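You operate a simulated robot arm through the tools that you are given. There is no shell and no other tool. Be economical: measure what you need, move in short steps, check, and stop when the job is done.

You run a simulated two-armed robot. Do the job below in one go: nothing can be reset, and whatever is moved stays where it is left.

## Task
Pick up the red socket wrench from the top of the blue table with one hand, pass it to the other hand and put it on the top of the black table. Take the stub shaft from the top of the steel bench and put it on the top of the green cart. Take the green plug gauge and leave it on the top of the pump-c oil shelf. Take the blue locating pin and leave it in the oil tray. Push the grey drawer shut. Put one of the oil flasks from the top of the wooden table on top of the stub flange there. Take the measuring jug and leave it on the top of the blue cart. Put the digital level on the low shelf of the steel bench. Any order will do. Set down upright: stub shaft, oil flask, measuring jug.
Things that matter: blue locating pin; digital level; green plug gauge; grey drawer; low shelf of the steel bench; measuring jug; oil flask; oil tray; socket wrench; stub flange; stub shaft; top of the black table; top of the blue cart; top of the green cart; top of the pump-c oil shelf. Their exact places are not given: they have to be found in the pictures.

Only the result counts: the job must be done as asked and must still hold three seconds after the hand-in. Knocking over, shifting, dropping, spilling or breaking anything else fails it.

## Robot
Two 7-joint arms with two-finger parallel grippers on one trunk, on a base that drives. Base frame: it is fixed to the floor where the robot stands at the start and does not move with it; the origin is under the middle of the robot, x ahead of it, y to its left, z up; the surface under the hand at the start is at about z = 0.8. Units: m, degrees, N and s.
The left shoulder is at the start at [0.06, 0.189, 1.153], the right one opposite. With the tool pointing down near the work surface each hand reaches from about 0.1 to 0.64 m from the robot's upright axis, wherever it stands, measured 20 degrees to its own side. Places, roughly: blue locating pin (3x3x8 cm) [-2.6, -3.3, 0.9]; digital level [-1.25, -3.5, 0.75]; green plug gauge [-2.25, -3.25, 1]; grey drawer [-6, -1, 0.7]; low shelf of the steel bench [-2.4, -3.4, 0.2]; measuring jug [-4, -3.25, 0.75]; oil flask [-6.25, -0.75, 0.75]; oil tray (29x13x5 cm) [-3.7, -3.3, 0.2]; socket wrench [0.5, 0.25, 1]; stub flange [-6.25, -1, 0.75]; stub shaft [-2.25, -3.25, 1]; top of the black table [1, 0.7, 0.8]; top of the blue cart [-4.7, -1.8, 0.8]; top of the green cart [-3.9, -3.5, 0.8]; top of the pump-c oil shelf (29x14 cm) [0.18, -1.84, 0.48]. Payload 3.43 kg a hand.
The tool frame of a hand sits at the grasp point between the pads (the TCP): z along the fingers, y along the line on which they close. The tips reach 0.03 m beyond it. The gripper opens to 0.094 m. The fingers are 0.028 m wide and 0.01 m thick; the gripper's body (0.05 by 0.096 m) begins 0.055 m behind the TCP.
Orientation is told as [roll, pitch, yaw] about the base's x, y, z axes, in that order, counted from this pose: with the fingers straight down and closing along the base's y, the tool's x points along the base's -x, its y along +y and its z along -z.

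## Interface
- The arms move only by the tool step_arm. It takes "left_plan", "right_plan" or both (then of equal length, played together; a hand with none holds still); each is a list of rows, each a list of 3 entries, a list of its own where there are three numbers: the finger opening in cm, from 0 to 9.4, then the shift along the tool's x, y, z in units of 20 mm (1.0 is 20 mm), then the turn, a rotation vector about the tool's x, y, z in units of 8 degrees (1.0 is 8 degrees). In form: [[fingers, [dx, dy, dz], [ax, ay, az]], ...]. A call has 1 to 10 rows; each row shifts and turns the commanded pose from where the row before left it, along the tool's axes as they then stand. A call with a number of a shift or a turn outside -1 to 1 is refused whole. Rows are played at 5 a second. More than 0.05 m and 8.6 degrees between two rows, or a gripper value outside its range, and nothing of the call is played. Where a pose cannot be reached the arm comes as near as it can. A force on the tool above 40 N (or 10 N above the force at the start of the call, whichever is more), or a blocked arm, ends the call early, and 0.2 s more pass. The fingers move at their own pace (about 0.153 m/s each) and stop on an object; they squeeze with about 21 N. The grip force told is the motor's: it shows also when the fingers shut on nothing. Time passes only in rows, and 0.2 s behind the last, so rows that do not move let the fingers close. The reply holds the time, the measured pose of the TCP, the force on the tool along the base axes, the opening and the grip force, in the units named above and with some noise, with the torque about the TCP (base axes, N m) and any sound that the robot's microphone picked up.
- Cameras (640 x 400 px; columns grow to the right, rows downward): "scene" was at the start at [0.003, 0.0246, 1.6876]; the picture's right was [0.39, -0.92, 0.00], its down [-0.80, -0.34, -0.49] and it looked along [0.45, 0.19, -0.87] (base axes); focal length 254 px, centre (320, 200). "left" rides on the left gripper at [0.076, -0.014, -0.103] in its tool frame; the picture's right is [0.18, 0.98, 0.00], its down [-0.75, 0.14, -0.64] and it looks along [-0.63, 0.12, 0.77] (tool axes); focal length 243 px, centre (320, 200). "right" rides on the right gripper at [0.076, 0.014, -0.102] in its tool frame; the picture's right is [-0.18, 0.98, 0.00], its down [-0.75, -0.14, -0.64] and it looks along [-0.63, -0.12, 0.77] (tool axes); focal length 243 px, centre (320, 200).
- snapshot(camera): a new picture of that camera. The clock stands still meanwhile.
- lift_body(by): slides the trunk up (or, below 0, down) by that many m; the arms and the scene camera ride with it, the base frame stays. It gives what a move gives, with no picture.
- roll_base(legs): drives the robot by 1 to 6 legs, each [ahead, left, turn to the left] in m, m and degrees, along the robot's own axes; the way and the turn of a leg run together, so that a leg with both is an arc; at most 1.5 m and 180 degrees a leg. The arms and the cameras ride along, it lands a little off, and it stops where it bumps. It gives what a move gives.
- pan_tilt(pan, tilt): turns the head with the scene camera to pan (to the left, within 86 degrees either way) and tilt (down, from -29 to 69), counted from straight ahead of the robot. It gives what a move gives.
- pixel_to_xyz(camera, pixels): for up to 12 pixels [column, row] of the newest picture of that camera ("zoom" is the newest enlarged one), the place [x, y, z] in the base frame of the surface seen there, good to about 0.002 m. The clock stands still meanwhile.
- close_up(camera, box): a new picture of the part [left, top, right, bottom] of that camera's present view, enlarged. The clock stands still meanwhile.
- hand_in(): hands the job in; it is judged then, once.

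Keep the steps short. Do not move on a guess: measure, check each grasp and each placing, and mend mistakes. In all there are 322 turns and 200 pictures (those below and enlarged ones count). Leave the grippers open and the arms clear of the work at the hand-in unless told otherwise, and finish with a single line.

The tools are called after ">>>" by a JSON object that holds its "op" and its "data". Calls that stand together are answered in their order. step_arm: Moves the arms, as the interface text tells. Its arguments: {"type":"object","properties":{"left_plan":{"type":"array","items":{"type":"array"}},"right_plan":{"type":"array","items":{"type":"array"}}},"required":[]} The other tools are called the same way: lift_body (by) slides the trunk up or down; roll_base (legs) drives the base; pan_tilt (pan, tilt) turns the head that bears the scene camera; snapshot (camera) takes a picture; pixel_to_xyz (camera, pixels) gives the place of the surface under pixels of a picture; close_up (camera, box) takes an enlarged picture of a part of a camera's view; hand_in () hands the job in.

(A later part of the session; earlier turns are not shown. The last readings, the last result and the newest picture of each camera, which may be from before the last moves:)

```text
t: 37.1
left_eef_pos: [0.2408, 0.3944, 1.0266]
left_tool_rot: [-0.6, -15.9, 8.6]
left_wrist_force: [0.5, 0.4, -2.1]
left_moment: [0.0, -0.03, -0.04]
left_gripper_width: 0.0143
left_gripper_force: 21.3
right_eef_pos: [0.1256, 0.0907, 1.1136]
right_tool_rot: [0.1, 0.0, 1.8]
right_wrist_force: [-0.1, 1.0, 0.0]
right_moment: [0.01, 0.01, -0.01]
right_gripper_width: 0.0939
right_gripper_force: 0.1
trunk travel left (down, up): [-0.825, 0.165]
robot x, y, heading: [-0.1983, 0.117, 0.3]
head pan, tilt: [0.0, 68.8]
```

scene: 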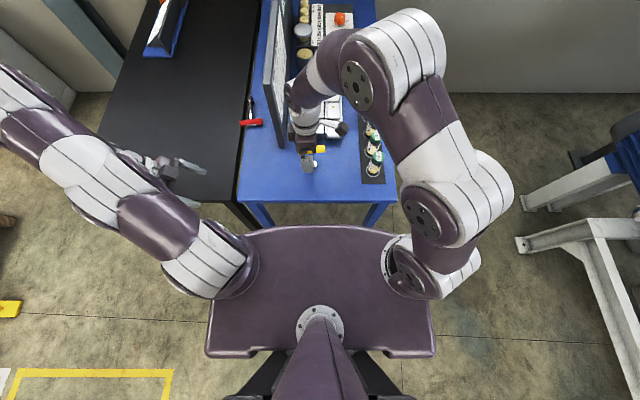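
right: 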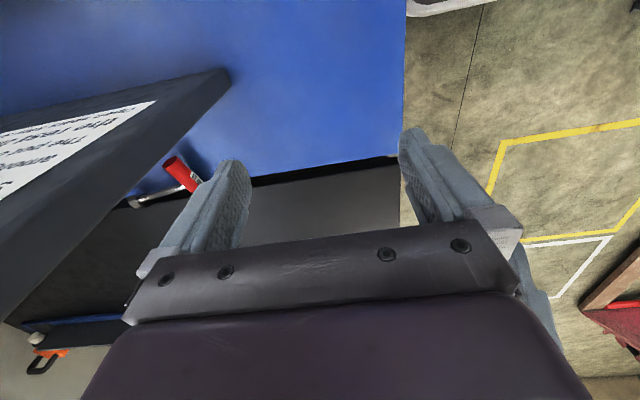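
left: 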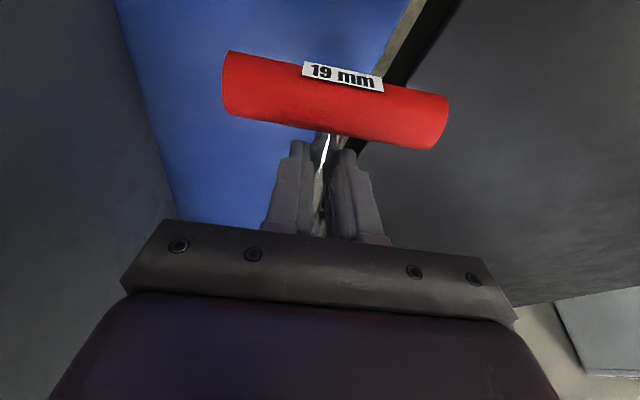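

Bring both hands in front of the body in free space. The left hand (holding the wrench) levels its yaw, and the right hand moves aside to the right.

>>> {"op": "step_arm", "data": {"left_plan": [[0, [0, 0, 0], [0.15, 0, 0.53]], [0, [0, 0, 0], [0.15, 0, 0.53]], [0, [-0.1, -0.98, -0.12], [0, 0, 0]], [0, [-0.1, -0.98, -0.12], [0, 0, 0]], [0, [-0.1, -0.98, -0.12], [0, 0, 0]], [0, [-0.1, -0.98, -0.12], [0, 0, 0]], [0, [-0.1, -0.98, -0.12], [0, 0, 0]], [0, [-0.1, -0.98, -0.12], [0, 0, 0]], [0, [-0.1, -0.98, -0.12], [0, 0, 0]], [0, [-0.1, -0.98, -0.12], [0, 0, 0]]], "right_plan": [[9.4, [-0.37, -0.9, 0.35], [0, 0, 0.22]], [9.4, [-0.37, -0.9, 0.35], [0, 0, 0]], [9.4, [-0.37, -0.9, 0.35], [0, 0, 0]], [9.4, [-0.37, -0.9, 0.35], [0, 0, 0]], [9.4, [-0.37, -0.9, 0.35], [0, 0, 0]], [9.4, [-0.37, -0.9, 0.35], [0, 0, 0]], [9.4, [-0.37, -0.9, 0.35], [0, 0, 0]], [9.4, [-0.37, -0.9, 0.35], [0, 0, 0]], [9.4, [-0.37, -0.9, 0.35], [0, 0, 0]], [9.4, [-0.37, -0.9, 0.35], [0, 0, 0]]]}}

>>> {"op": "step_arm", "data": {"right_plan": [[9.4, [0, 0, 0], [-1, 0, 0]], [9.4, [0, 0, 0], [-1, 0, 0]], [9.4, [0, 0, 0], [-1, 0, 0]], [9.4, [0, 0, 0], [-1, 0, 0]], [9.4, [0, 0, 0], [-1, 0, 0]], [9.4, [0, 0, 0], [-1, 0, 0]], [9.4, [0, 0, 0], [-1, 0, 0]], [9.4, [0, 0, 0], [-1, 0, 0]], [9.4, [0, 0, 0], [-1, 0, 0]], [9.4, [0, 0, 0], [-1, 0, 0]]]}}

>>> {"op": "snapshot", "data": {"camera": "scene"}}

```text
t: 39.3
left_eef_pos: [0.2493, 0.2386, 1.0492]
left_tool_rot: [-0.6, -16.0, -0.3]
left_wrist_force: [-0.5, 0.4, -2.4]
left_moment: [-0.01, -0.06, 0.0]
left_gripper_width: 0.0145
left_gripper_force: 21.3
right_eef_pos: [0.2009, -0.09, 1.042]
right_tool_rot: [0.1, 0.0, 0.2]
right_wrist_force: [-0.2, -0.5, -0.3]
right_moment: [0.0, -0.02, 0.0]
right_gripper_width: 0.094
right_gripper_force: 0.1
trunk travel left (down, up): [-0.825, 0.165]
robot x, y, heading: [-0.1979, 0.1161, 0.0]
head pan, tilt: [0.0, 68.8]
```

```text
t: 41.5
left_eef_pos: [0.2489, 0.2388, 1.0508]
left_tool_rot: [-0.7, -16.1, -0.2]
left_wrist_force: [-0.2, 0.1, -1.0]
left_moment: [-0.01, -0.04, 0.02]
left_gripper_width: 0.0146
left_gripper_force: 20.8
right_eef_pos: [0.1689, -0.0636, 1.0196]
right_tool_rot: [52.2, -0.3, -0.1]
right_wrist_force: [0.5, 0.4, 0.2]
right_moment: [-0.01, 0.03, -0.01]
right_gripper_width: 0.0941
right_gripper_force: 0.1
right hand out of reach, approached as far as the arm can: row 6, 7, 8, 9, 10
trunk travel left (down, up): [-0.825, 0.165]
robot x, y, heading: [-0.1972, 0.1169, 0.5]
head pan, tilt: [0.0, 68.8]
```

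```text
172 pictures are left
```

scene: 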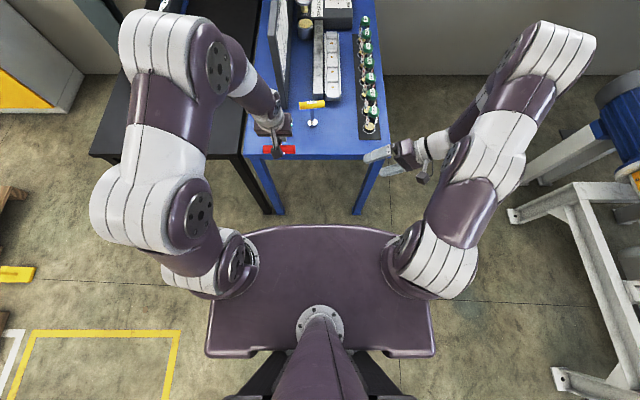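

The right roll stalls at 52°. Better plan: yaw the left hand -90° so the socket end points to my right, and turn the right hand vertical with yaw +90° to take the socket end. That keeps both cameras outward.

>>> {"op": "step_arm", "data": {"left_plan": [[0, [0, 0, 0], [0.27, 0, 0.96]], [0, [0, 0, 0], [0.27, 0, 0.96]], [0, [0, 0, 0], [0.27, 0, 0.96]], [0, [0, 0, 0], [0.27, 0, 0.96]], [0, [0, 0, 0], [0.27, 0, 0.96]], [0, [0, 0, 0], [0.27, 0, 0.96]], [0, [0, 0, 0], [0.27, 0, 0.96]], [0, [0, 0, 0], [0.27, 0, 0.96]], [0, [0, 0, 0], [0.27, 0, 0.96]], [0, [0, 0, 0], [0.27, 0, 0.96]]], "right_plan": [[9.4, [0, 0, 0], [1, 0, 0]], [9.4, [0, 0, 0], [1, 0, 0]], [9.4, [0, 0, 0], [1, 0, 0]], [9.4, [0, 0, 0], [1, 0, 0]], [9.4, [0, 0, 0], [1, 0, 0]], [9.4, [0, 0, 0], [1, 0, 0]], [9.4, [0, 0, 0], [0.52, 0, 0]], [9.4, [0, 0, 0], [0, 0, -1]], [9.4, [0, 0, 0], [0, 0, -1]], [9.4, [0, 0, 0], [0, 0, -1]]]}}

>>> {"op": "step_arm", "data": {"left_plan": [[0, [0, 0, 0], [0.27, 0, 0.96]], [0, [0, 0, 0], [0.05, 0, 0.2]], [0, [0, 0, 0], [0, 0, 0]], [0, [0, 0, 0], [0, 0, 0]], [0, [0, 0, 0], [0, 0, 0]], [0, [0, 0, 0], [0, 0, 0]], [0, [0, 0, 0], [0, 0, 0]], [0, [0, 0, 0], [0, 0, 0]], [0, [0, 0, 0], [0, 0, 0]]], "right_plan": [[9.4, [0, 0, 0], [0, 0, -1]], [9.4, [0, 0, 0], [0, 0, -1]], [9.4, [0, 0, 0], [0, 0, -1]], [9.4, [0, 0, 0], [0, 0, -1]], [9.4, [0, 0, 0], [0, 0, -1]], [9.4, [0, 0, 0], [0, 0, -1]], [9.4, [0, 0, 0], [0, 0, -1]], [9.4, [0, 0, 0], [0, 0, -1]], [9.4, [0, 0, 0], [0, 0, -0.25]]]}}

>>> {"op": "snapshot", "data": {"camera": "scene"}}

```text
t: 43.7
left_eef_pos: [0.2479, 0.2377, 1.051]
left_tool_rot: [0.3, -16.4, -80.3]
left_wrist_force: [-0.6, 0.0, -1.8]
left_moment: [-0.02, 0.01, 0.03]
left_gripper_width: 0.0142
left_gripper_force: 21.4
right_eef_pos: [0.1692, -0.0641, 1.019]
right_tool_rot: [-0.1, -0.2, 24.0]
right_wrist_force: [-0.4, 0.2, -0.5]
right_moment: [0.0, 0.01, 0.04]
right_gripper_width: 0.0942
right_gripper_force: 0.1
trunk travel left (down, up): [-0.825, 0.165]
robot x, y, heading: [-0.194, 0.1159, 0.3]
head pan, tilt: [0.0, 68.8]
```

```text
t: 45.7
left_eef_pos: [0.2488, 0.2386, 1.0515]
left_tool_rot: [0.5, -16.4, -89.9]
left_wrist_force: [0.5, -0.9, -2.6]
left_moment: [-0.01, -0.01, 0.02]
left_gripper_width: 0.0142
left_gripper_force: 20.9
right_eef_pos: [0.1698, -0.0633, 1.0193]
right_tool_rot: [-0.3, 0.1, 90.0]
right_wrist_force: [0.4, 0.0, -0.3]
right_moment: [-0.02, 0.01, 0.0]
right_gripper_width: 0.0942
right_gripper_force: 0.0
trunk travel left (down, up): [-0.825, 0.165]
robot x, y, heading: [-0.1976, 0.1156, 0.1]
head pan, tilt: [0.0, 68.8]
```

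```text
171 pictures are left
```

scene: 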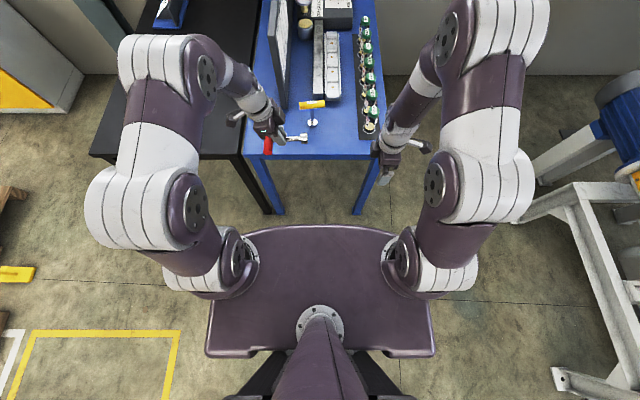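

Both poses reached well. I'll measure the socket end in an enlarged view.

>>> {"op": "close_up", "data": {"camera": "scene", "box": [230, 90, 390, 190]}}

>>> {"op": "snapshot", "data": {"camera": "right"}}

```text
4.00 times, centred on (310, 140) of scene
```

zoom: 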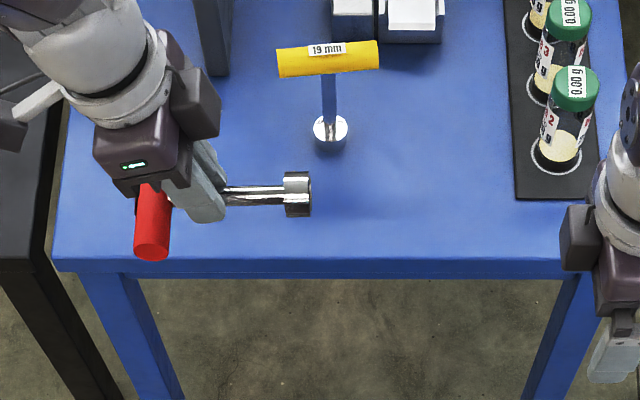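

```text
169 pictures are left
```

right: 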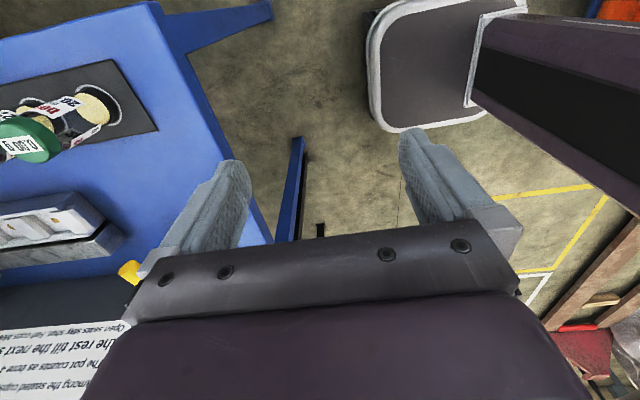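

>>> {"op": "pixel_to_xyz", "data": {"camera": "zoom", "pixels": [[290, 185], [305, 185], [298, 210], [260, 194], [240, 195], [150, 245], [155, 215], [215, 190], [200, 180]]}}

```text
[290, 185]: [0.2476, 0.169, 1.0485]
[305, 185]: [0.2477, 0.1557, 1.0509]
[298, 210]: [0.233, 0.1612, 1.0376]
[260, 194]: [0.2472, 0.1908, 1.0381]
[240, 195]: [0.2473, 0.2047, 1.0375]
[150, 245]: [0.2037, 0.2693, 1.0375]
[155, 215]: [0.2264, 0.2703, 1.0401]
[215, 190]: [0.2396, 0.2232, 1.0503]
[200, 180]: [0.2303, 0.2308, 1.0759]
```

Socket centre at about (0.248, 0.162, 1.032). Move the right hand up, over it, then down.

>>> {"op": "step_arm", "data": {"right_plan": [[9.4, [0, 0, -1], [0, 0, 0]], [9.4, [0, 0, -1], [0, 0, 0]], [9.4, [0, 0, -1], [0, 0, 0]], [9.4, [0, 0, -1], [0, 0, 0]], [9.4, [-1, -0.6, 0], [0, 0, 0]], [9.4, [-1, -0.6, 0], [0, 0, 0]], [9.4, [-1, -0.6, 0], [0, 0, 0]], [9.4, [-1, -0.6, 0], [0, 0, 0]], [9.4, [-1, -0.6, 0], [0, 0, 0]], [9.4, [-1, -0.6, 0], [0, 0, 0]]]}}

>>> {"op": "step_arm", "data": {"right_plan": [[9.4, [-1, -0.06, 0], [0, 0, 0]], [9.4, [-1, -0.06, 0], [0, 0, 0]], [9.4, [-1, -0.06, 0], [0, 0, 0]], [9.4, [-1, -0.06, 0], [0, 0, 0]], [9.4, [-1, -0.06, 0], [0, 0, 0]]]}}

>>> {"op": "close_up", "data": {"camera": "scene", "box": [230, 90, 390, 190]}}

```text
t: 47.9
left_eef_pos: [0.2488, 0.2389, 1.049]
left_tool_rot: [0.4, -16.4, -89.9]
left_wrist_force: [-0.2, 0.1, -2.4]
left_moment: [-0.04, 0.01, -0.01]
left_gripper_width: 0.0145
left_gripper_force: 21.1
right_eef_pos: [0.2421, 0.0552, 1.1014]
right_tool_rot: [-0.2, -0.1, 89.9]
right_wrist_force: [0.5, -0.4, -0.1]
right_moment: [-0.01, 0.0, 0.03]
right_gripper_width: 0.0941
right_gripper_force: 0.0
trunk travel left (down, up): [-0.825, 0.165]
robot x, y, heading: [-0.1972, 0.1155, 0.3]
head pan, tilt: [0.0, 68.8]
```

```text
t: 49.1
left_eef_pos: [0.2476, 0.2377, 1.0494]
left_tool_rot: [0.4, -16.5, -89.9]
left_wrist_force: [0.5, 0.1, -1.9]
left_moment: [-0.05, 0.03, 0.01]
left_gripper_width: 0.0146
left_gripper_force: 20.8
right_eef_pos: [0.2468, 0.1549, 1.101]
right_tool_rot: [-0.3, 0.0, 89.8]
right_wrist_force: [0.1, 0.0, -0.9]
right_moment: [-0.04, 0.03, -0.01]
right_gripper_width: 0.094
right_gripper_force: 0.1
trunk travel left (down, up): [-0.825, 0.165]
robot x, y, heading: [-0.1969, 0.1181, 0.2]
head pan, tilt: [0.0, 68.8]
```

```text
4.00 times, centred on (310, 140) of scene
```

zoom: 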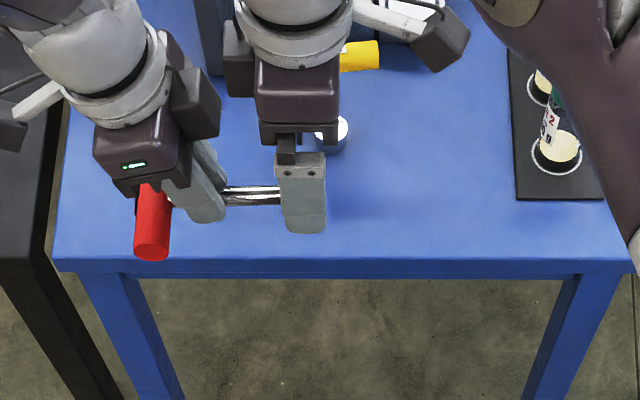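

Shift 5 mm left, descend 53 mm and close.

>>> {"op": "step_arm", "data": {"right_plan": [[9.4, [-0.25, 0, 0.65], [0, 0, 0]], [9.4, [0, 0, 1], [0, 0, 0]], [9.4, [0, 0, 1], [0, 0, 0]], [0, [0, 0, 0], [0, 0, 0]], [0, [0, 0, 0], [0, 0, 0]], [0, [0, 0, 0], [0, 0, 0]]]}}

>>> {"op": "close_up", "data": {"camera": "scene", "box": [230, 90, 390, 190]}}

```text
t: 50.5
left_eef_pos: [0.2485, 0.2388, 1.0502]
left_tool_rot: [0.4, -16.4, -89.9]
left_wrist_force: [-9.6, -0.2, 4.5]
left_moment: [-0.25, 0.16, -0.44]
left_gripper_width: 0.0143
left_gripper_force: 21.4
right_eef_pos: [0.2468, 0.16, 1.0487]
right_tool_rot: [-0.3, 0.0, 89.9]
right_wrist_force: [9.0, -1.6, -4.1]
right_moment: [-0.26, -0.17, -0.25]
right_gripper_width: 0.0342
right_gripper_force: 20.5
trunk travel left (down, up): [-0.825, 0.165]
robot x, y, heading: [-0.1966, 0.1175, 0.1]
head pan, tilt: [0.0, 68.8]
```

```text
4.00 times, centred on (310, 140) of scene
```

zoom: 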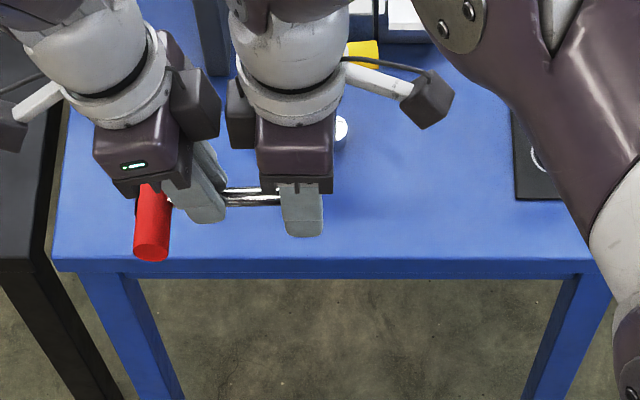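

The right hand grips the socket (0.034). Open the left hand and lift it away.

>>> {"op": "step_arm", "data": {"left_plan": [[9.4, [0, 0, 0], [0, 0, 0]], [9.4, [0, 0, 0], [0, 0, 0]], [9.4, [-0.27, 0, -0.96], [0, 0, 0]], [9.4, [-0.27, 0, -0.96], [0, 0, 0]], [9.4, [0.5, 0, -0.96], [0, 0, 0]], [9.4, [0.7, 0, -0.7], [0, 0, 0]], [9.4, [0.9, 0, 0], [0, 0, 0]], [9.4, [0.9, 0, 0], [0, 0, 0]]]}}

>>> {"op": "snapshot", "data": {"camera": "scene"}}

>>> {"op": "snapshot", "data": {"camera": "right"}}

```text
t: 52.3
left_eef_pos: [0.2489, 0.3054, 1.1054]
left_tool_rot: [0.4, -16.4, -89.9]
left_wrist_force: [-0.6, -0.3, -0.2]
left_moment: [0.0, -0.01, 0.01]
left_gripper_width: 0.094
left_gripper_force: 0.1
right_eef_pos: [0.2484, 0.1605, 1.0481]
right_tool_rot: [-0.3, 0.0, 89.9]
right_wrist_force: [-0.4, -0.2, -0.1]
right_moment: [-0.23, 0.02, -0.04]
right_gripper_width: 0.0338
right_gripper_force: 21.1
trunk travel left (down, up): [-0.825, 0.165]
robot x, y, heading: [-0.2008, 0.1151, 0.3]
head pan, tilt: [0.0, 68.8]
```

```text
166 pictures are left
```

scene: 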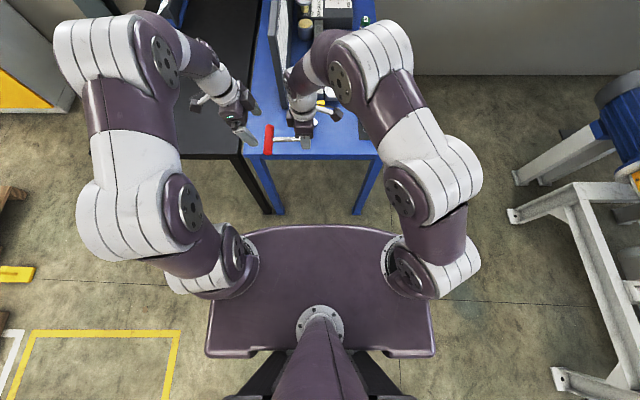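

```text
165 pictures are left
```

right: 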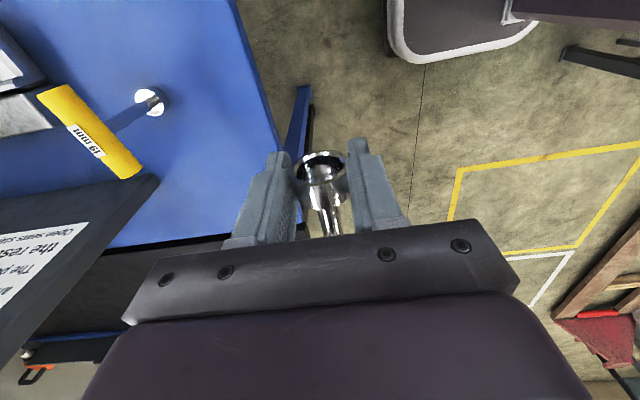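

The wrench is steady in the right hand. Before driving left, check the floor obstacles on the left.

>>> {"op": "pixel_to_xyz", "data": {"camera": "scene", "pixels": [[30, 272], [10, 195], [60, 240], [100, 150], [230, 150], [185, 90], [240, 150]]}}

```text
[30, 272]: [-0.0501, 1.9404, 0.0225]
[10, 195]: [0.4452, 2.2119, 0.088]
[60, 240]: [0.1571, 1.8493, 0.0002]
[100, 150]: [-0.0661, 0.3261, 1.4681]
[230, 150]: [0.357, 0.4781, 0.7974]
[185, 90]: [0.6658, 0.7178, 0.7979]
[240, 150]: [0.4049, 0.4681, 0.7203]
```

Free floor. Drive left 0.45 m, then ahead 0.25 m.

>>> {"op": "roll_base", "data": {"legs": [[0, 0.45, 0], [0.25, 0, 0]]}}

>>> {"op": "snapshot", "data": {"camera": "scene"}}

```text
t: 56.5
left_eef_pos: [0.503, 0.7531, 1.1061]
left_tool_rot: [0.4, -16.4, -90.6]
left_wrist_force: [-0.2, 0.0, 0.0]
left_moment: [0.01, -0.02, -0.05]
left_gripper_width: 0.0941
left_gripper_force: 0.1
right_eef_pos: [0.4989, 0.608, 1.0476]
right_tool_rot: [-0.3, 0.0, 89.3]
right_wrist_force: [0.0, -0.7, -2.8]
right_moment: [-0.23, -0.02, 0.01]
right_gripper_width: 0.034
right_gripper_force: 21.0
trunk travel left (down, up): [-0.825, 0.165]
robot x, y, heading: [0.0575, 0.5702, -0.5]
head pan, tilt: [0.0, 68.8]
```

```text
164 pictures are left
```

scene: 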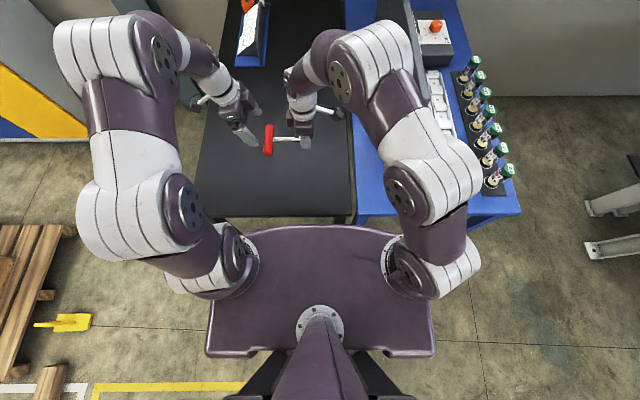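

Lower the wrench: first 0.2 m.

>>> {"op": "step_arm", "data": {"right_plan": [[0, [0, 0, 1], [0, 0, 0]], [0, [0, 0, 1], [0, 0, 0]], [0, [0, 0, 1], [0, 0, 0]], [0, [0, 0, 1], [0, 0, 0]], [0, [0, 0, 1], [0, 0, 0]], [0, [0, 0, 1], [0, 0, 0]], [0, [0, 0, 1], [0, 0, 0]], [0, [0, 0, 1], [0, 0, 0]], [0, [0, 0, 1], [0, 0, 0]], [0, [0, 0, 0.9], [0, 0, 0]]]}}

>>> {"op": "close_up", "data": {"camera": "scene", "box": [220, 90, 380, 190]}}

```text
t: 58.7
left_eef_pos: [0.5036, 0.754, 1.1053]
left_tool_rot: [0.4, -16.4, -90.4]
left_wrist_force: [-0.2, -1.5, 0.8]
left_moment: [0.02, 0.03, -0.05]
left_gripper_width: 0.0938
left_gripper_force: 0.0
right_eef_pos: [0.5032, 0.6089, 0.8512]
right_tool_rot: [-0.3, -0.1, 89.3]
right_wrist_force: [0.0, 0.6, -1.2]
right_moment: [-0.15, -0.03, 0.02]
right_gripper_width: 0.034
right_gripper_force: 21.3
trunk travel left (down, up): [-0.825, 0.165]
robot x, y, heading: [0.0533, 0.5736, -0.2]
head pan, tilt: [0.0, 68.8]
```

```text
4.00 times, centred on (300, 140) of scene
```

zoom: 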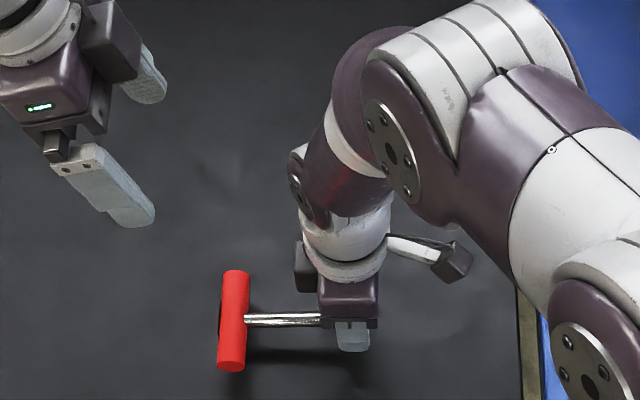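

Lower slowly the last ~18 mm, in 4 mm steps.

>>> {"op": "step_arm", "data": {"right_plan": [[0, [0, 0, 0.2], [0, 0, 0]], [0, [0, 0, 0.2], [0, 0, 0]], [0, [0, 0, 0.2], [0, 0, 0]], [0, [0, 0, 0.15], [0, 0, 0]]]}}

>>> {"op": "pixel_to_xyz", "data": {"camera": "zoom", "pixels": [[233, 320], [235, 290], [265, 320]]}}

```text
t: 59.7
left_eef_pos: [0.5041, 0.7549, 1.1052]
left_tool_rot: [0.4, -16.4, -90.4]
left_wrist_force: [-0.3, -0.8, -0.2]
left_moment: [-0.01, 0.01, 0.0]
left_gripper_width: 0.094
left_gripper_force: 0.1
right_eef_pos: [0.5021, 0.6086, 0.8351]
right_tool_rot: [-0.3, 0.0, 89.2]
right_wrist_force: [0.6, -1.0, -1.9]
right_moment: [-0.18, 0.02, 0.0]
right_gripper_width: 0.0339
right_gripper_force: 21.0
trunk travel left (down, up): [-0.825, 0.165]
robot x, y, heading: [0.0588, 0.5691, -0.5]
head pan, tilt: [0.0, 68.8]
```

```text
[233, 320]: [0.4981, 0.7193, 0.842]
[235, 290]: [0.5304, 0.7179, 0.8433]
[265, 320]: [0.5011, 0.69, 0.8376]
```

Practically on the table. Lower 2 mm more, release, and lift clear.

>>> {"op": "step_arm", "data": {"right_plan": [[0, [0, 0, 0.1], [0, 0, 0]], [9.4, [0, 0, 0], [0, 0, 0]], [9.4, [0, 0, 0], [0, 0, 0]], [9.4, [0, 0, -1], [0, 0, 0]], [9.4, [0, 0, -1], [0, 0, 0]], [9.4, [0, 0, -1], [0, 0, 0]], [9.4, [0, 0, -1], [0, 0, 0]], [9.4, [0, 0, -1], [0, 0, 0]], [9.4, [0, 0, -1], [0, 0, 0]], [9.4, [0, 0, -1], [0, 0, 0]]]}}

>>> {"op": "close_up", "data": {"camera": "scene", "box": [220, 90, 380, 190]}}

```text
t: 61.9
left_eef_pos: [0.5021, 0.7533, 1.1062]
left_tool_rot: [0.4, -16.5, -90.6]
left_wrist_force: [-0.1, 0.0, 0.8]
left_moment: [-0.01, 0.0, 0.02]
left_gripper_width: 0.0938
left_gripper_force: 0.0
right_eef_pos: [0.4999, 0.6051, 0.9741]
right_tool_rot: [-0.3, 0.1, 89.2]
right_wrist_force: [-0.3, 0.0, 0.2]
right_moment: [0.0, -0.01, 0.02]
right_gripper_width: 0.0938
right_gripper_force: 0.0
trunk travel left (down, up): [-0.825, 0.165]
robot x, y, heading: [0.0551, 0.5679, -0.4]
head pan, tilt: [0.0, 68.8]
```

```text
4.00 times, centred on (300, 140) of scene
```

zoom: 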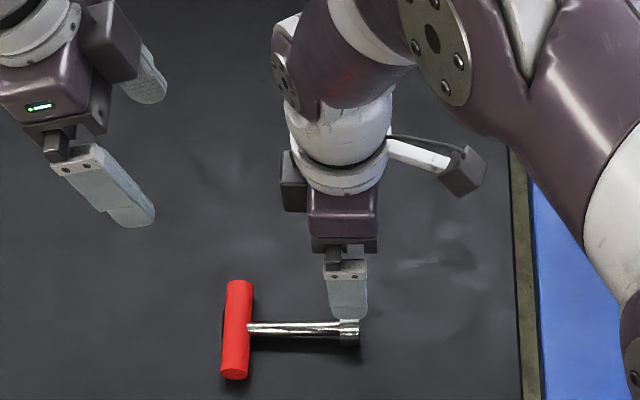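

The red wrench lies on the black table. Now back off 0.5 m and turn both hands back to fingers-down.

>>> {"op": "roll_base", "data": {"legs": [[-0.5, 0, 0]]}}

>>> {"op": "step_arm", "data": {"right_plan": [[9.4, [0.3, 1, -1], [0, 0, 1]], [9.4, [0.3, 0, -1], [0, 0, 1]], [9.4, [0, 0, -1], [0, 0, 1]], [9.4, [0, 0, -1], [0, 0, 1]], [9.4, [0, 0, 0], [0, 0, 1]], [9.4, [0, 0, 0], [0, 0, 1]], [9.4, [0, 0, 0], [0, 0, 1]], [9.4, [0, 0, 0], [0, 0, 1]], [9.4, [0, 0, 0], [0, 0, 1]], [9.4, [0, 0, 0], [0, 0, 1]]], "left_plan": [[9.4, [0, 0, 0], [-0.28, 0, -0.96]], [9.4, [0, 0, 0], [-0.28, 0, -0.96]], [9.4, [0, 0, 0], [-0.28, 0, -0.96]], [9.4, [0, 0, 0], [-0.28, 0, -0.96]], [9.4, [0, 0, 0], [-0.28, 0, -0.96]], [9.4, [0, 0, 0], [-0.28, 0, -0.96]], [9.4, [0, 0, 0], [-0.28, 0, -0.96]], [9.4, [0, 0, 0], [-0.28, 0, -0.96]], [9.4, [0, 0, 0], [-0.28, 0, -0.96]], [9.4, [0, 0, 0], [-0.28, 0, -0.96]]]}}

>>> {"op": "step_arm", "data": {"right_plan": [[9.4, [0, 0, 0], [0, 0, 1]], [9.4, [0, 0, 0], [0, 0, 0.15]], [9.4, [0, -1, 0], [0, 0, 0]], [9.4, [0.3, -1, 0], [0, 0, 0]], [9.4, [0.3, -1, 0], [0, 0, 0]], [9.4, [0.3, -1, 0], [0, 0, 0]], [9.4, [0.3, -1, 0], [0, 0, 0]], [9.4, [0.3, -1, 0], [0, 0, 0]]], "left_plan": [[9.4, [0, 0, 0], [-0.28, 0, -0.96]], [9.4, [0, 0, 0], [-0.06, 0, -0.2]], [9.4, [0, 0, 0], [0, 1, 0]], [9.4, [0, 0, 0], [0, 1, 0]], [9.4, [0, 0.2, 0], [0, 0.05, 0]], [9.4, [0.3, 0.2, 0], [0, 0, 0]], [9.4, [0.3, 0.2, 0], [0, 0, 0]], [9.4, [0.3, 0.2, 0], [0, 0, 0]]]}}

>>> {"op": "pan_tilt", "data": {"pan": -86, "tilt": 25}}

>>> {"op": "snapshot", "data": {"camera": "scene"}}

```text
t: 64.8
left_eef_pos: [0.0111, 0.7586, 1.1063]
left_tool_rot: [0.4, -16.4, -90.0]
left_wrist_force: [-0.1, 0.4, -1.1]
left_moment: [-0.03, -0.03, -0.02]
left_gripper_width: 0.094
left_gripper_force: 0.0
right_eef_pos: [0.01, 0.6109, 0.9739]
right_tool_rot: [-0.3, 0.0, 89.7]
right_wrist_force: [-0.3, -0.6, 0.6]
right_moment: [0.02, -0.03, 0.02]
right_gripper_width: 0.0942
right_gripper_force: 0.1
trunk travel left (down, up): [-0.825, 0.165]
robot x, y, heading: [-0.4374, 0.5721, 0.1]
head pan, tilt: [0.0, 68.8]
```

```text
t: 67.0
left_eef_pos: [0.0099, 0.757, 1.1057]
left_tool_rot: [0.0, -16.6, -10.0]
left_wrist_force: [0.0, 0.6, -0.3]
left_moment: [-0.02, 0.01, 0.01]
left_gripper_width: 0.094
left_gripper_force: 0.1
right_eef_pos: [-0.0118, 0.6001, 1.0525]
right_tool_rot: [-0.1, -0.3, 9.4]
right_wrist_force: [-0.1, -0.1, 0.2]
right_moment: [-0.03, 0.0, 0.01]
right_gripper_width: 0.0943
right_gripper_force: 0.0
trunk travel left (down, up): [-0.825, 0.165]
robot x, y, heading: [-0.4365, 0.5711, -0.4]
head pan, tilt: [0.0, 68.8]
```

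```text
t: 68.8
left_eef_pos: [-0.008, 0.7733, 1.1062]
left_tool_rot: [0.0, -0.2, -0.3]
left_wrist_force: [0.0, -0.2, 0.5]
left_moment: [-0.04, 0.01, 0.0]
left_gripper_width: 0.0938
left_gripper_force: 0.1
right_eef_pos: [-0.0411, 0.4784, 1.0546]
right_tool_rot: [0.1, -0.3, 0.4]
right_wrist_force: [-0.4, -0.3, 1.1]
right_moment: [-0.02, 0.02, -0.03]
right_gripper_width: 0.094
right_gripper_force: 0.1
trunk travel left (down, up): [-0.825, 0.165]
robot x, y, heading: [-0.4374, 0.5724, 0.0]
head pan, tilt: [0.0, 68.8]
```

```text
t: 70.4
left_eef_pos: [-0.0067, 0.774, 1.1064]
left_tool_rot: [-0.1, -0.2, -0.5]
left_wrist_force: [0.3, -0.5, 0.0]
left_moment: [0.01, -0.03, 0.03]
left_gripper_width: 0.0939
left_gripper_force: 0.1
right_eef_pos: [-0.0394, 0.4789, 1.0533]
right_tool_rot: [-0.1, -0.4, 0.4]
right_wrist_force: [0.2, 0.1, -0.5]
right_moment: [0.0, 0.01, 0.0]
right_gripper_width: 0.0941
right_gripper_force: 0.1
trunk travel left (down, up): [-0.825, 0.165]
robot x, y, heading: [-0.4359, 0.5693, 0.0]
head pan, tilt: [-85.9, 25.0]
```

```text
161 pictures are left
```

scene: 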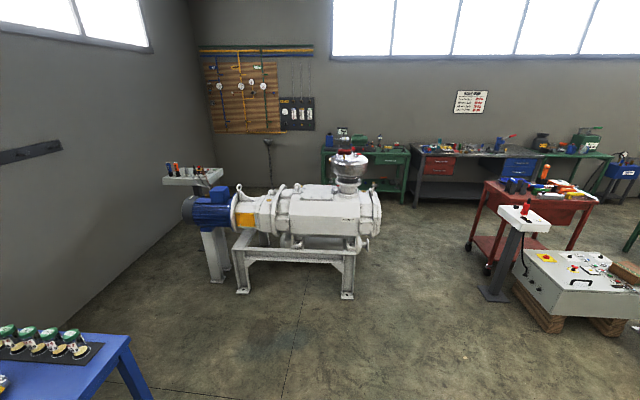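

View toward -y. Get positions of what I see: the pump, the two posts, the red cart and the benches.

>>> {"op": "pixel_to_xyz", "data": {"camera": "scene", "pixels": [[190, 180], [240, 290], [348, 296], [370, 215], [520, 218], [495, 295], [560, 280], [550, 205], [410, 200], [320, 200], [215, 280], [630, 180]]}}

>>> {"op": "close_up", "data": {"camera": "scene", "box": [150, 120, 410, 300]}}

>>> {"op": "close_up", "data": {"camera": "scene", "box": [380, 100, 640, 280]}}

```text
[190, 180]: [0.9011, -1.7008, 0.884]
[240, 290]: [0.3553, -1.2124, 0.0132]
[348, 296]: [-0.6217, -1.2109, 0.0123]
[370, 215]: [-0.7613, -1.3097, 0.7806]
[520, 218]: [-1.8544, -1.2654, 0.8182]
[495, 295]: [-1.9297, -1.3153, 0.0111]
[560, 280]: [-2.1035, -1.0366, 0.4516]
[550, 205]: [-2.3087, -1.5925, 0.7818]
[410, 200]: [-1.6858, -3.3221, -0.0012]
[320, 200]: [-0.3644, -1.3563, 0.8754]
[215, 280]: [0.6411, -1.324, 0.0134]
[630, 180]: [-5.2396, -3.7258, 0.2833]
```

```text
2.22 times, centred on (280, 210) of scene
```

zoom: 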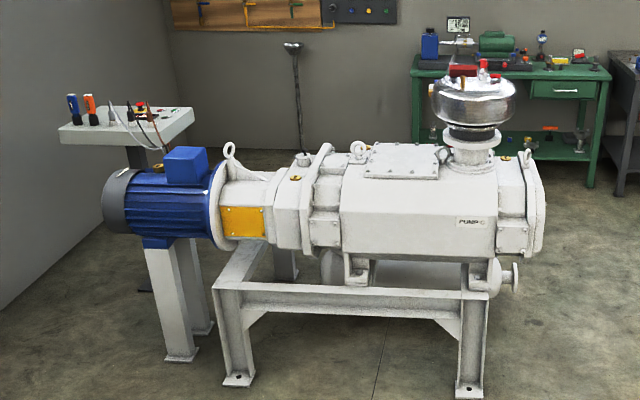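

```text
2.22 times, centred on (510, 190) of scene
```

zoom: 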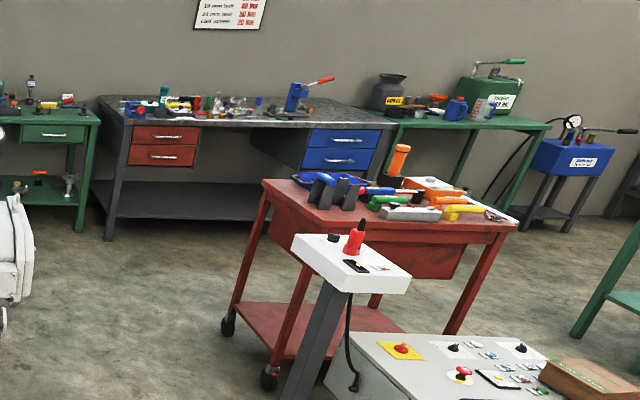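

Pump-C's frame is at x -0.75…0.7, y≈-1.2…-1.6, and its oil shelf is on the far side. Free lane near x≈-1.25 between pump and sensor post. Turn right 90°, go ahead 0.85 m, strafe right 0.82 m, then ahead through the lane.

>>> {"op": "roll_base", "data": {"legs": [[0, 0, -90], [0.85, 0, 0], [0, -0.83, 0]]}}

>>> {"op": "pan_tilt", "data": {"pan": 0, "tilt": 30}}

>>> {"op": "snapshot", "data": {"camera": "scene"}}

```text
t: 72.0
left_eef_pos: [0.0344, 0.6515, 1.1068]
left_tool_rot: [-0.2, -0.2, -15.5]
left_wrist_force: [0.1, 0.2, -0.7]
left_moment: [0.0, 0.02, -0.03]
left_gripper_width: 0.094
left_gripper_force: 0.0
right_eef_pos: [-0.0752, 0.3768, 1.054]
right_tool_rot: [0.0, -0.3, -14.7]
right_wrist_force: [0.0, 0.2, -0.2]
right_moment: [-0.02, -0.01, 0.03]
right_gripper_width: 0.0937
right_gripper_force: 0.1
trunk travel left (down, up): [-0.825, 0.165]
robot x, y, heading: [-0.4324, 0.5717, -15.5]
head pan, tilt: [-85.9, 25.0]
stopped in leg 1: the robot was blocked; the commanded pose is now the measured one
```

```text
t: 73.7
left_eef_pos: [0.0342, 0.6523, 1.1061]
left_tool_rot: [-0.1, -0.2, -15.6]
left_wrist_force: [0.0, 0.0, 0.1]
left_moment: [0.02, 0.02, 0.01]
left_gripper_width: 0.0941
left_gripper_force: 0.1
right_eef_pos: [-0.073, 0.376, 1.0532]
right_tool_rot: [0.0, -0.4, -14.8]
right_wrist_force: [1.0, 0.4, 0.0]
right_moment: [0.02, -0.02, -0.02]
right_gripper_width: 0.094
right_gripper_force: 0.0
trunk travel left (down, up): [-0.825, 0.165]
robot x, y, heading: [-0.4314, 0.5708, -15.4]
head pan, tilt: [0.0, 30.0]
```

```text
158 pictures are left
```

scene: 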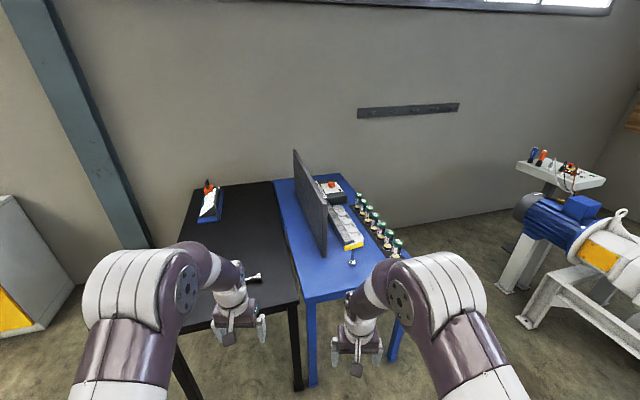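

Blocked while turning. Look to both sides for the cause.

>>> {"op": "pan_tilt", "data": {"pan": 86, "tilt": 55}}

>>> {"op": "snapshot", "data": {"camera": "scene"}}

>>> {"op": "pan_tilt", "data": {"pan": -86, "tilt": 55}}

>>> {"op": "snapshot", "data": {"camera": "scene"}}

```text
t: 75.2
left_eef_pos: [0.0348, 0.6508, 1.106]
left_tool_rot: [-0.1, -0.2, -15.6]
left_wrist_force: [0.0, 0.3, 0.6]
left_moment: [0.01, -0.01, 0.04]
left_gripper_width: 0.094
left_gripper_force: 0.1
right_eef_pos: [-0.0734, 0.3763, 1.0542]
right_tool_rot: [0.0, -0.2, -14.7]
right_wrist_force: [0.3, -0.6, 0.1]
right_moment: [0.0, 0.04, 0.0]
right_gripper_width: 0.0937
right_gripper_force: 0.1
trunk travel left (down, up): [-0.825, 0.165]
robot x, y, heading: [-0.4317, 0.5712, -15.2]
head pan, tilt: [85.9, 55.0]
```

```text
157 pictures are left
```

scene: 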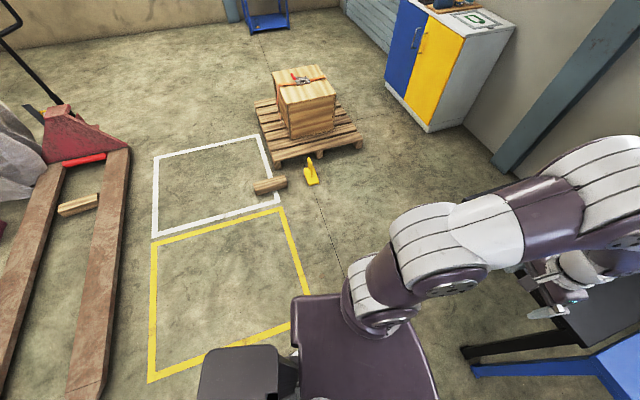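

```text
t: 77.8
left_eef_pos: [0.0338, 0.6528, 1.1049]
left_tool_rot: [0.0, -0.1, -15.7]
left_wrist_force: [0.4, -0.1, -0.1]
left_moment: [0.0, 0.02, 0.0]
left_gripper_width: 0.0941
left_gripper_force: 0.1
right_eef_pos: [-0.0741, 0.3766, 1.0539]
right_tool_rot: [0.1, -0.4, -14.8]
right_wrist_force: [0.4, -0.6, 0.5]
right_moment: [0.03, 0.02, -0.01]
right_gripper_width: 0.0941
right_gripper_force: 0.1
trunk travel left (down, up): [-0.825, 0.165]
robot x, y, heading: [-0.4327, 0.5672, -15.4]
head pan, tilt: [-85.9, 55.0]
```

```text
156 pictures are left
```

scene: 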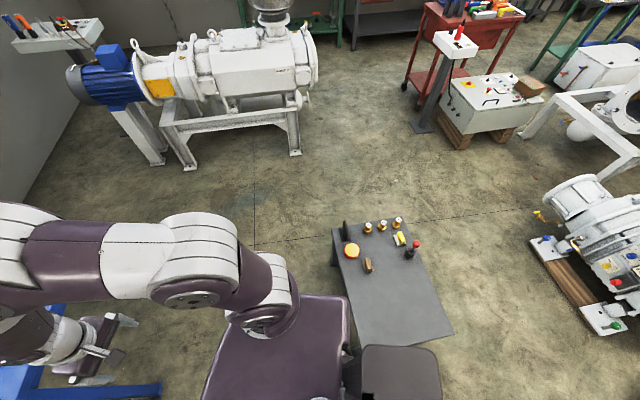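

A small grey table stands right behind my right side; that's what I touched. Measure it.

>>> {"op": "pixel_to_xyz", "data": {"camera": "scene", "pixels": [[334, 229], [405, 223], [452, 334], [352, 330], [430, 360], [365, 310], [295, 152], [422, 130], [535, 265], [570, 240], [185, 165], [255, 225]]}}

>>> {"op": "close_up", "data": {"camera": "scene", "box": [300, 200, 480, 380]}}

```text
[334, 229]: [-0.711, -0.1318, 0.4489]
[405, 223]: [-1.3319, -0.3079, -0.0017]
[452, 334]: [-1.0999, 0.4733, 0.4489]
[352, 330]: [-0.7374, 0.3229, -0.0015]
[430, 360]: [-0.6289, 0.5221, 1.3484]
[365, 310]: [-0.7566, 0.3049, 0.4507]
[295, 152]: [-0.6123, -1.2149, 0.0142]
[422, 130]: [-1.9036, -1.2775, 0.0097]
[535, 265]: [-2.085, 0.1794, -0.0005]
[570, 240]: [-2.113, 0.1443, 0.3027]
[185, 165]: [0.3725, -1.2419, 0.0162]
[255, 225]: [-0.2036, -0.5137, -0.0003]
```

```text
2.22 times, centred on (390, 290) of scene
```

zoom: 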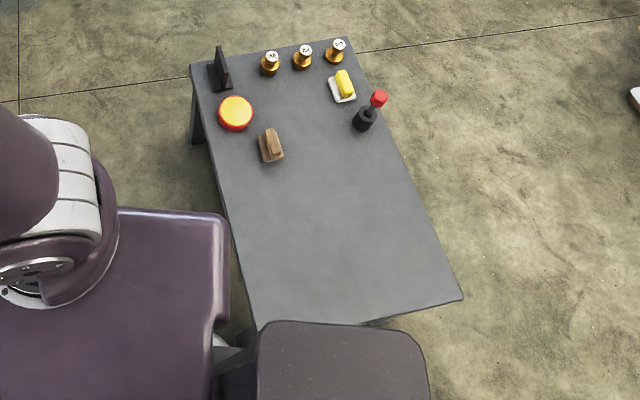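

The low table occupies x -1.1…-0.71, y -0.13…0.47. Move ahead away from it, then turn to face -y.

>>> {"op": "roll_base", "data": {"legs": [[0.3, 0, 0], [0, 0, -74.6]]}}

>>> {"op": "snapshot", "data": {"camera": "scene"}}

```text
t: 83.1
left_eef_pos: [0.06, 0.0637, 1.106]
left_tool_rot: [-0.1, -0.2, -89.8]
left_wrist_force: [-0.5, -0.7, 1.1]
left_moment: [0.03, -0.01, -0.01]
left_gripper_width: 0.0941
left_gripper_force: 0.2
right_eef_pos: [-0.2347, 0.0939, 1.0541]
right_tool_rot: [0.0, -0.4, -89.0]
right_wrist_force: [0.0, -0.2, -0.4]
right_moment: [-0.01, 0.0, 0.03]
right_gripper_width: 0.094
right_gripper_force: 0.0
trunk travel left (down, up): [-0.825, 0.165]
robot x, y, heading: [-0.1481, 0.4952, -89.6]
head pan, tilt: [-85.9, 55.0]
```

```text
154 pictures are left
```

scene: 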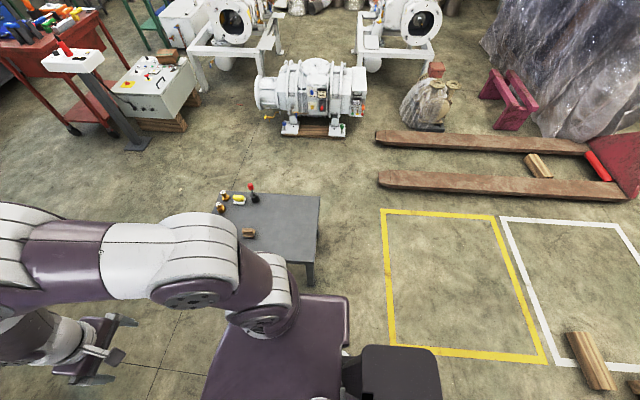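

Now forward 1.12 m, strafe right 1.12 m, then ahead 1.5 m.

>>> {"op": "roll_base", "data": {"legs": [[1.13, 0, 0], [0, -1.12, 0], [1.5, 0, 0]]}}

>>> {"op": "pan_tilt", "data": {"pan": -15, "tilt": 30}}

>>> {"op": "snapshot", "data": {"camera": "scene"}}

```text
t: 100.9
left_eef_pos: [-1.0639, -2.5244, 1.1055]
left_tool_rot: [-0.1, -0.2, -91.1]
left_wrist_force: [-0.2, -0.4, -0.4]
left_moment: [0.01, 0.02, -0.03]
left_gripper_width: 0.0939
left_gripper_force: 0.1
right_eef_pos: [-1.3581, -2.4882, 1.0527]
right_tool_rot: [0.1, -0.4, -90.4]
right_wrist_force: [-0.6, -0.4, 0.1]
right_moment: [-0.01, 0.0, 0.0]
right_gripper_width: 0.0942
right_gripper_force: 0.1
trunk travel left (down, up): [-0.825, 0.165]
robot x, y, heading: [-1.2611, -2.0939, -91.2]
head pan, tilt: [-85.9, 55.0]
```

```text
t: 102.4
left_eef_pos: [-1.0635, -2.5249, 1.1053]
left_tool_rot: [-0.1, -0.2, -91.2]
left_wrist_force: [-0.1, -0.2, 0.2]
left_moment: [0.01, -0.03, 0.0]
left_gripper_width: 0.0939
left_gripper_force: 0.1
right_eef_pos: [-1.3583, -2.4877, 1.0543]
right_tool_rot: [0.1, -0.3, -90.4]
right_wrist_force: [0.0, 0.6, 0.3]
right_moment: [0.04, 0.0, 0.0]
right_gripper_width: 0.094
right_gripper_force: 0.0
trunk travel left (down, up): [-0.825, 0.165]
robot x, y, heading: [-1.2622, -2.0941, -90.9]
head pan, tilt: [-15.0, 30.0]
```

```text
153 pictures are left
```

scene: 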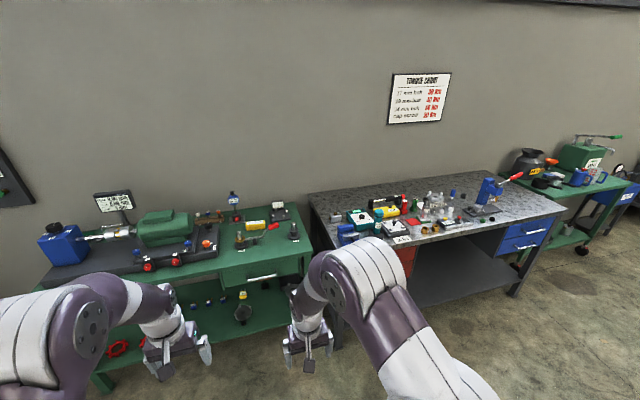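

Zoom into the green bench (digital level) and the steel bench.

>>> {"op": "close_up", "data": {"camera": "scene", "box": [30, 180, 320, 360]}}

>>> {"op": "close_up", "data": {"camera": "scene", "box": [300, 160, 560, 320]}}

>>> {"op": "pixel_to_xyz", "data": {"camera": "scene", "pixels": [[240, 250], [310, 200], [312, 240], [420, 250], [480, 260], [560, 210], [430, 290], [280, 275], [260, 230], [100, 270]]}}

```text
2.21 times, centred on (175, 270) of scene
```

zoom: 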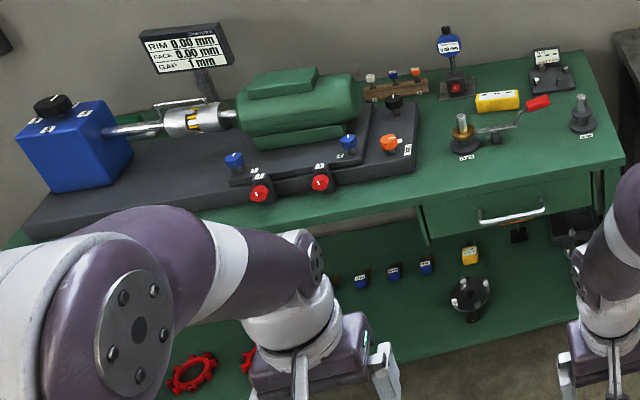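

```text
2.46 times, centred on (430, 240) of scene
```

zoom: 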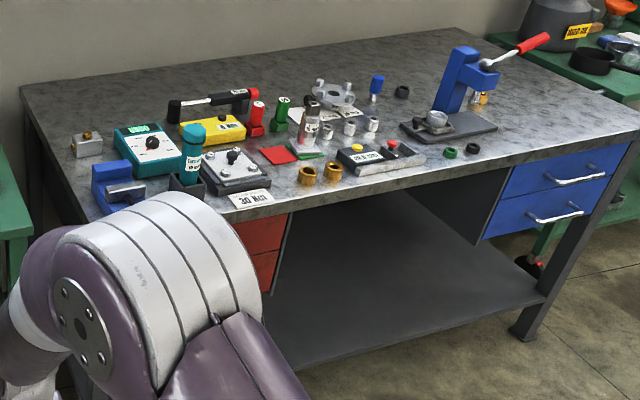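

```text
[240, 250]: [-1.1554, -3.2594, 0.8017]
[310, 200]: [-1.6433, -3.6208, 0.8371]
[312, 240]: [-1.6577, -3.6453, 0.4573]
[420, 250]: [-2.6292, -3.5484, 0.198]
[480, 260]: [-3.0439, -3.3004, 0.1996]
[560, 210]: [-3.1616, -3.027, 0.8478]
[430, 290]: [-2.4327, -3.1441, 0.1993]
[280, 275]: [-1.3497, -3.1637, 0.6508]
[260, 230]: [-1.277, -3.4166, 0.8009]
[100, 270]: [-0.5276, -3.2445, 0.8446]
```

>>> {"op": "close_up", "data": {"camera": "scene", "box": [220, 180, 320, 260]}}

>>> {"op": "pixel_to_xyz", "data": {"camera": "zoom", "pixels": [[225, 220], [265, 215], [245, 240], [320, 220], [250, 310], [480, 230], [560, 285], [110, 350], [540, 300], [400, 260], [430, 130]]}}

>>> {"op": "close_up", "data": {"camera": "scene", "box": [330, 180, 430, 245]}}

>>> {"op": "close_up", "data": {"camera": "scene", "box": [405, 165, 505, 230]}}

```text
5.00 times, centred on (270, 220) of scene
```

zoom: 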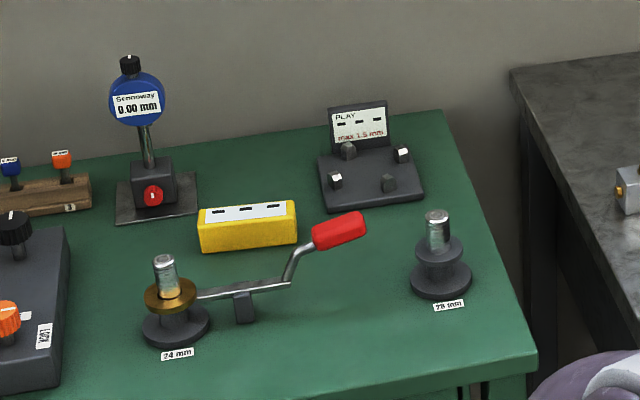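

```text
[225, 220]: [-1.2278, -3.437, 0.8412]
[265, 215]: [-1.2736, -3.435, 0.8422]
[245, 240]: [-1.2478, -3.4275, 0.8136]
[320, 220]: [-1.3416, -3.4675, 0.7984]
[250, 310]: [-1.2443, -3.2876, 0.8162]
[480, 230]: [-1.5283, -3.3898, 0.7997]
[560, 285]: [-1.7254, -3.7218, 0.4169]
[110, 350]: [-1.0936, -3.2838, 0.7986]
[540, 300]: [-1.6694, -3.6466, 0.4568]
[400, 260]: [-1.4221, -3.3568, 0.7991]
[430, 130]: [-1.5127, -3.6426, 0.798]
```

```text
6.15 times, centred on (380, 212) of scene
```

zoom: 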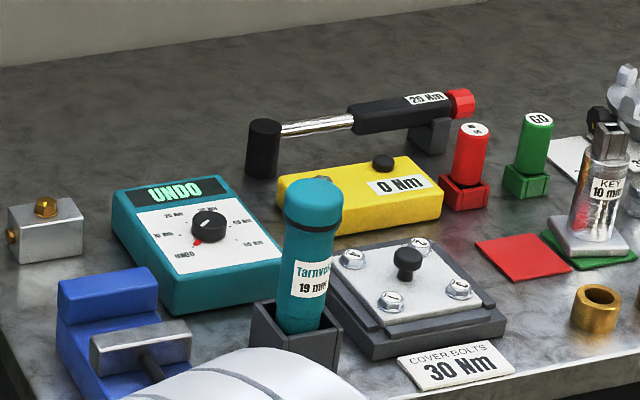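

```text
6.15 times, centred on (455, 198) of scene
```

zoom: 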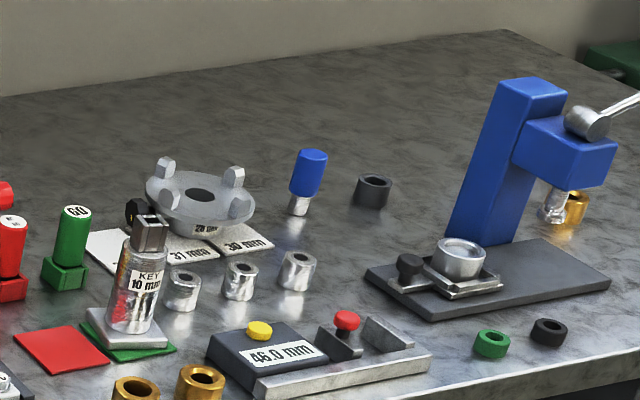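

Candidates: yellow box = digital level, "GO" green pin = plug gauge, silver "KEY 10 mm" cylinder = stub shaft, blue-capped pin = locating pin. Measure the bench items in this last zoom.

>>> {"op": "pixel_to_xyz", "data": {"camera": "zoom", "pixels": [[78, 213], [70, 240], [65, 275], [150, 222], [128, 265], [135, 310], [125, 340], [312, 158], [305, 180], [298, 205], [240, 260], [205, 190]]}}

```text
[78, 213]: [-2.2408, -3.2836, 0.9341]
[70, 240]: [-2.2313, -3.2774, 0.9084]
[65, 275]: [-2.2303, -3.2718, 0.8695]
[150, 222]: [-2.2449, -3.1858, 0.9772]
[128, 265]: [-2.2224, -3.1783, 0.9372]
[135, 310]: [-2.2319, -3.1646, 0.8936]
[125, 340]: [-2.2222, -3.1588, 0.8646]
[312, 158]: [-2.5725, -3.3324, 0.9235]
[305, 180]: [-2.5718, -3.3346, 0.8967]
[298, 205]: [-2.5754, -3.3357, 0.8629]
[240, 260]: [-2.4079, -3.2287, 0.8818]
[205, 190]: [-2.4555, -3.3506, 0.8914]
```

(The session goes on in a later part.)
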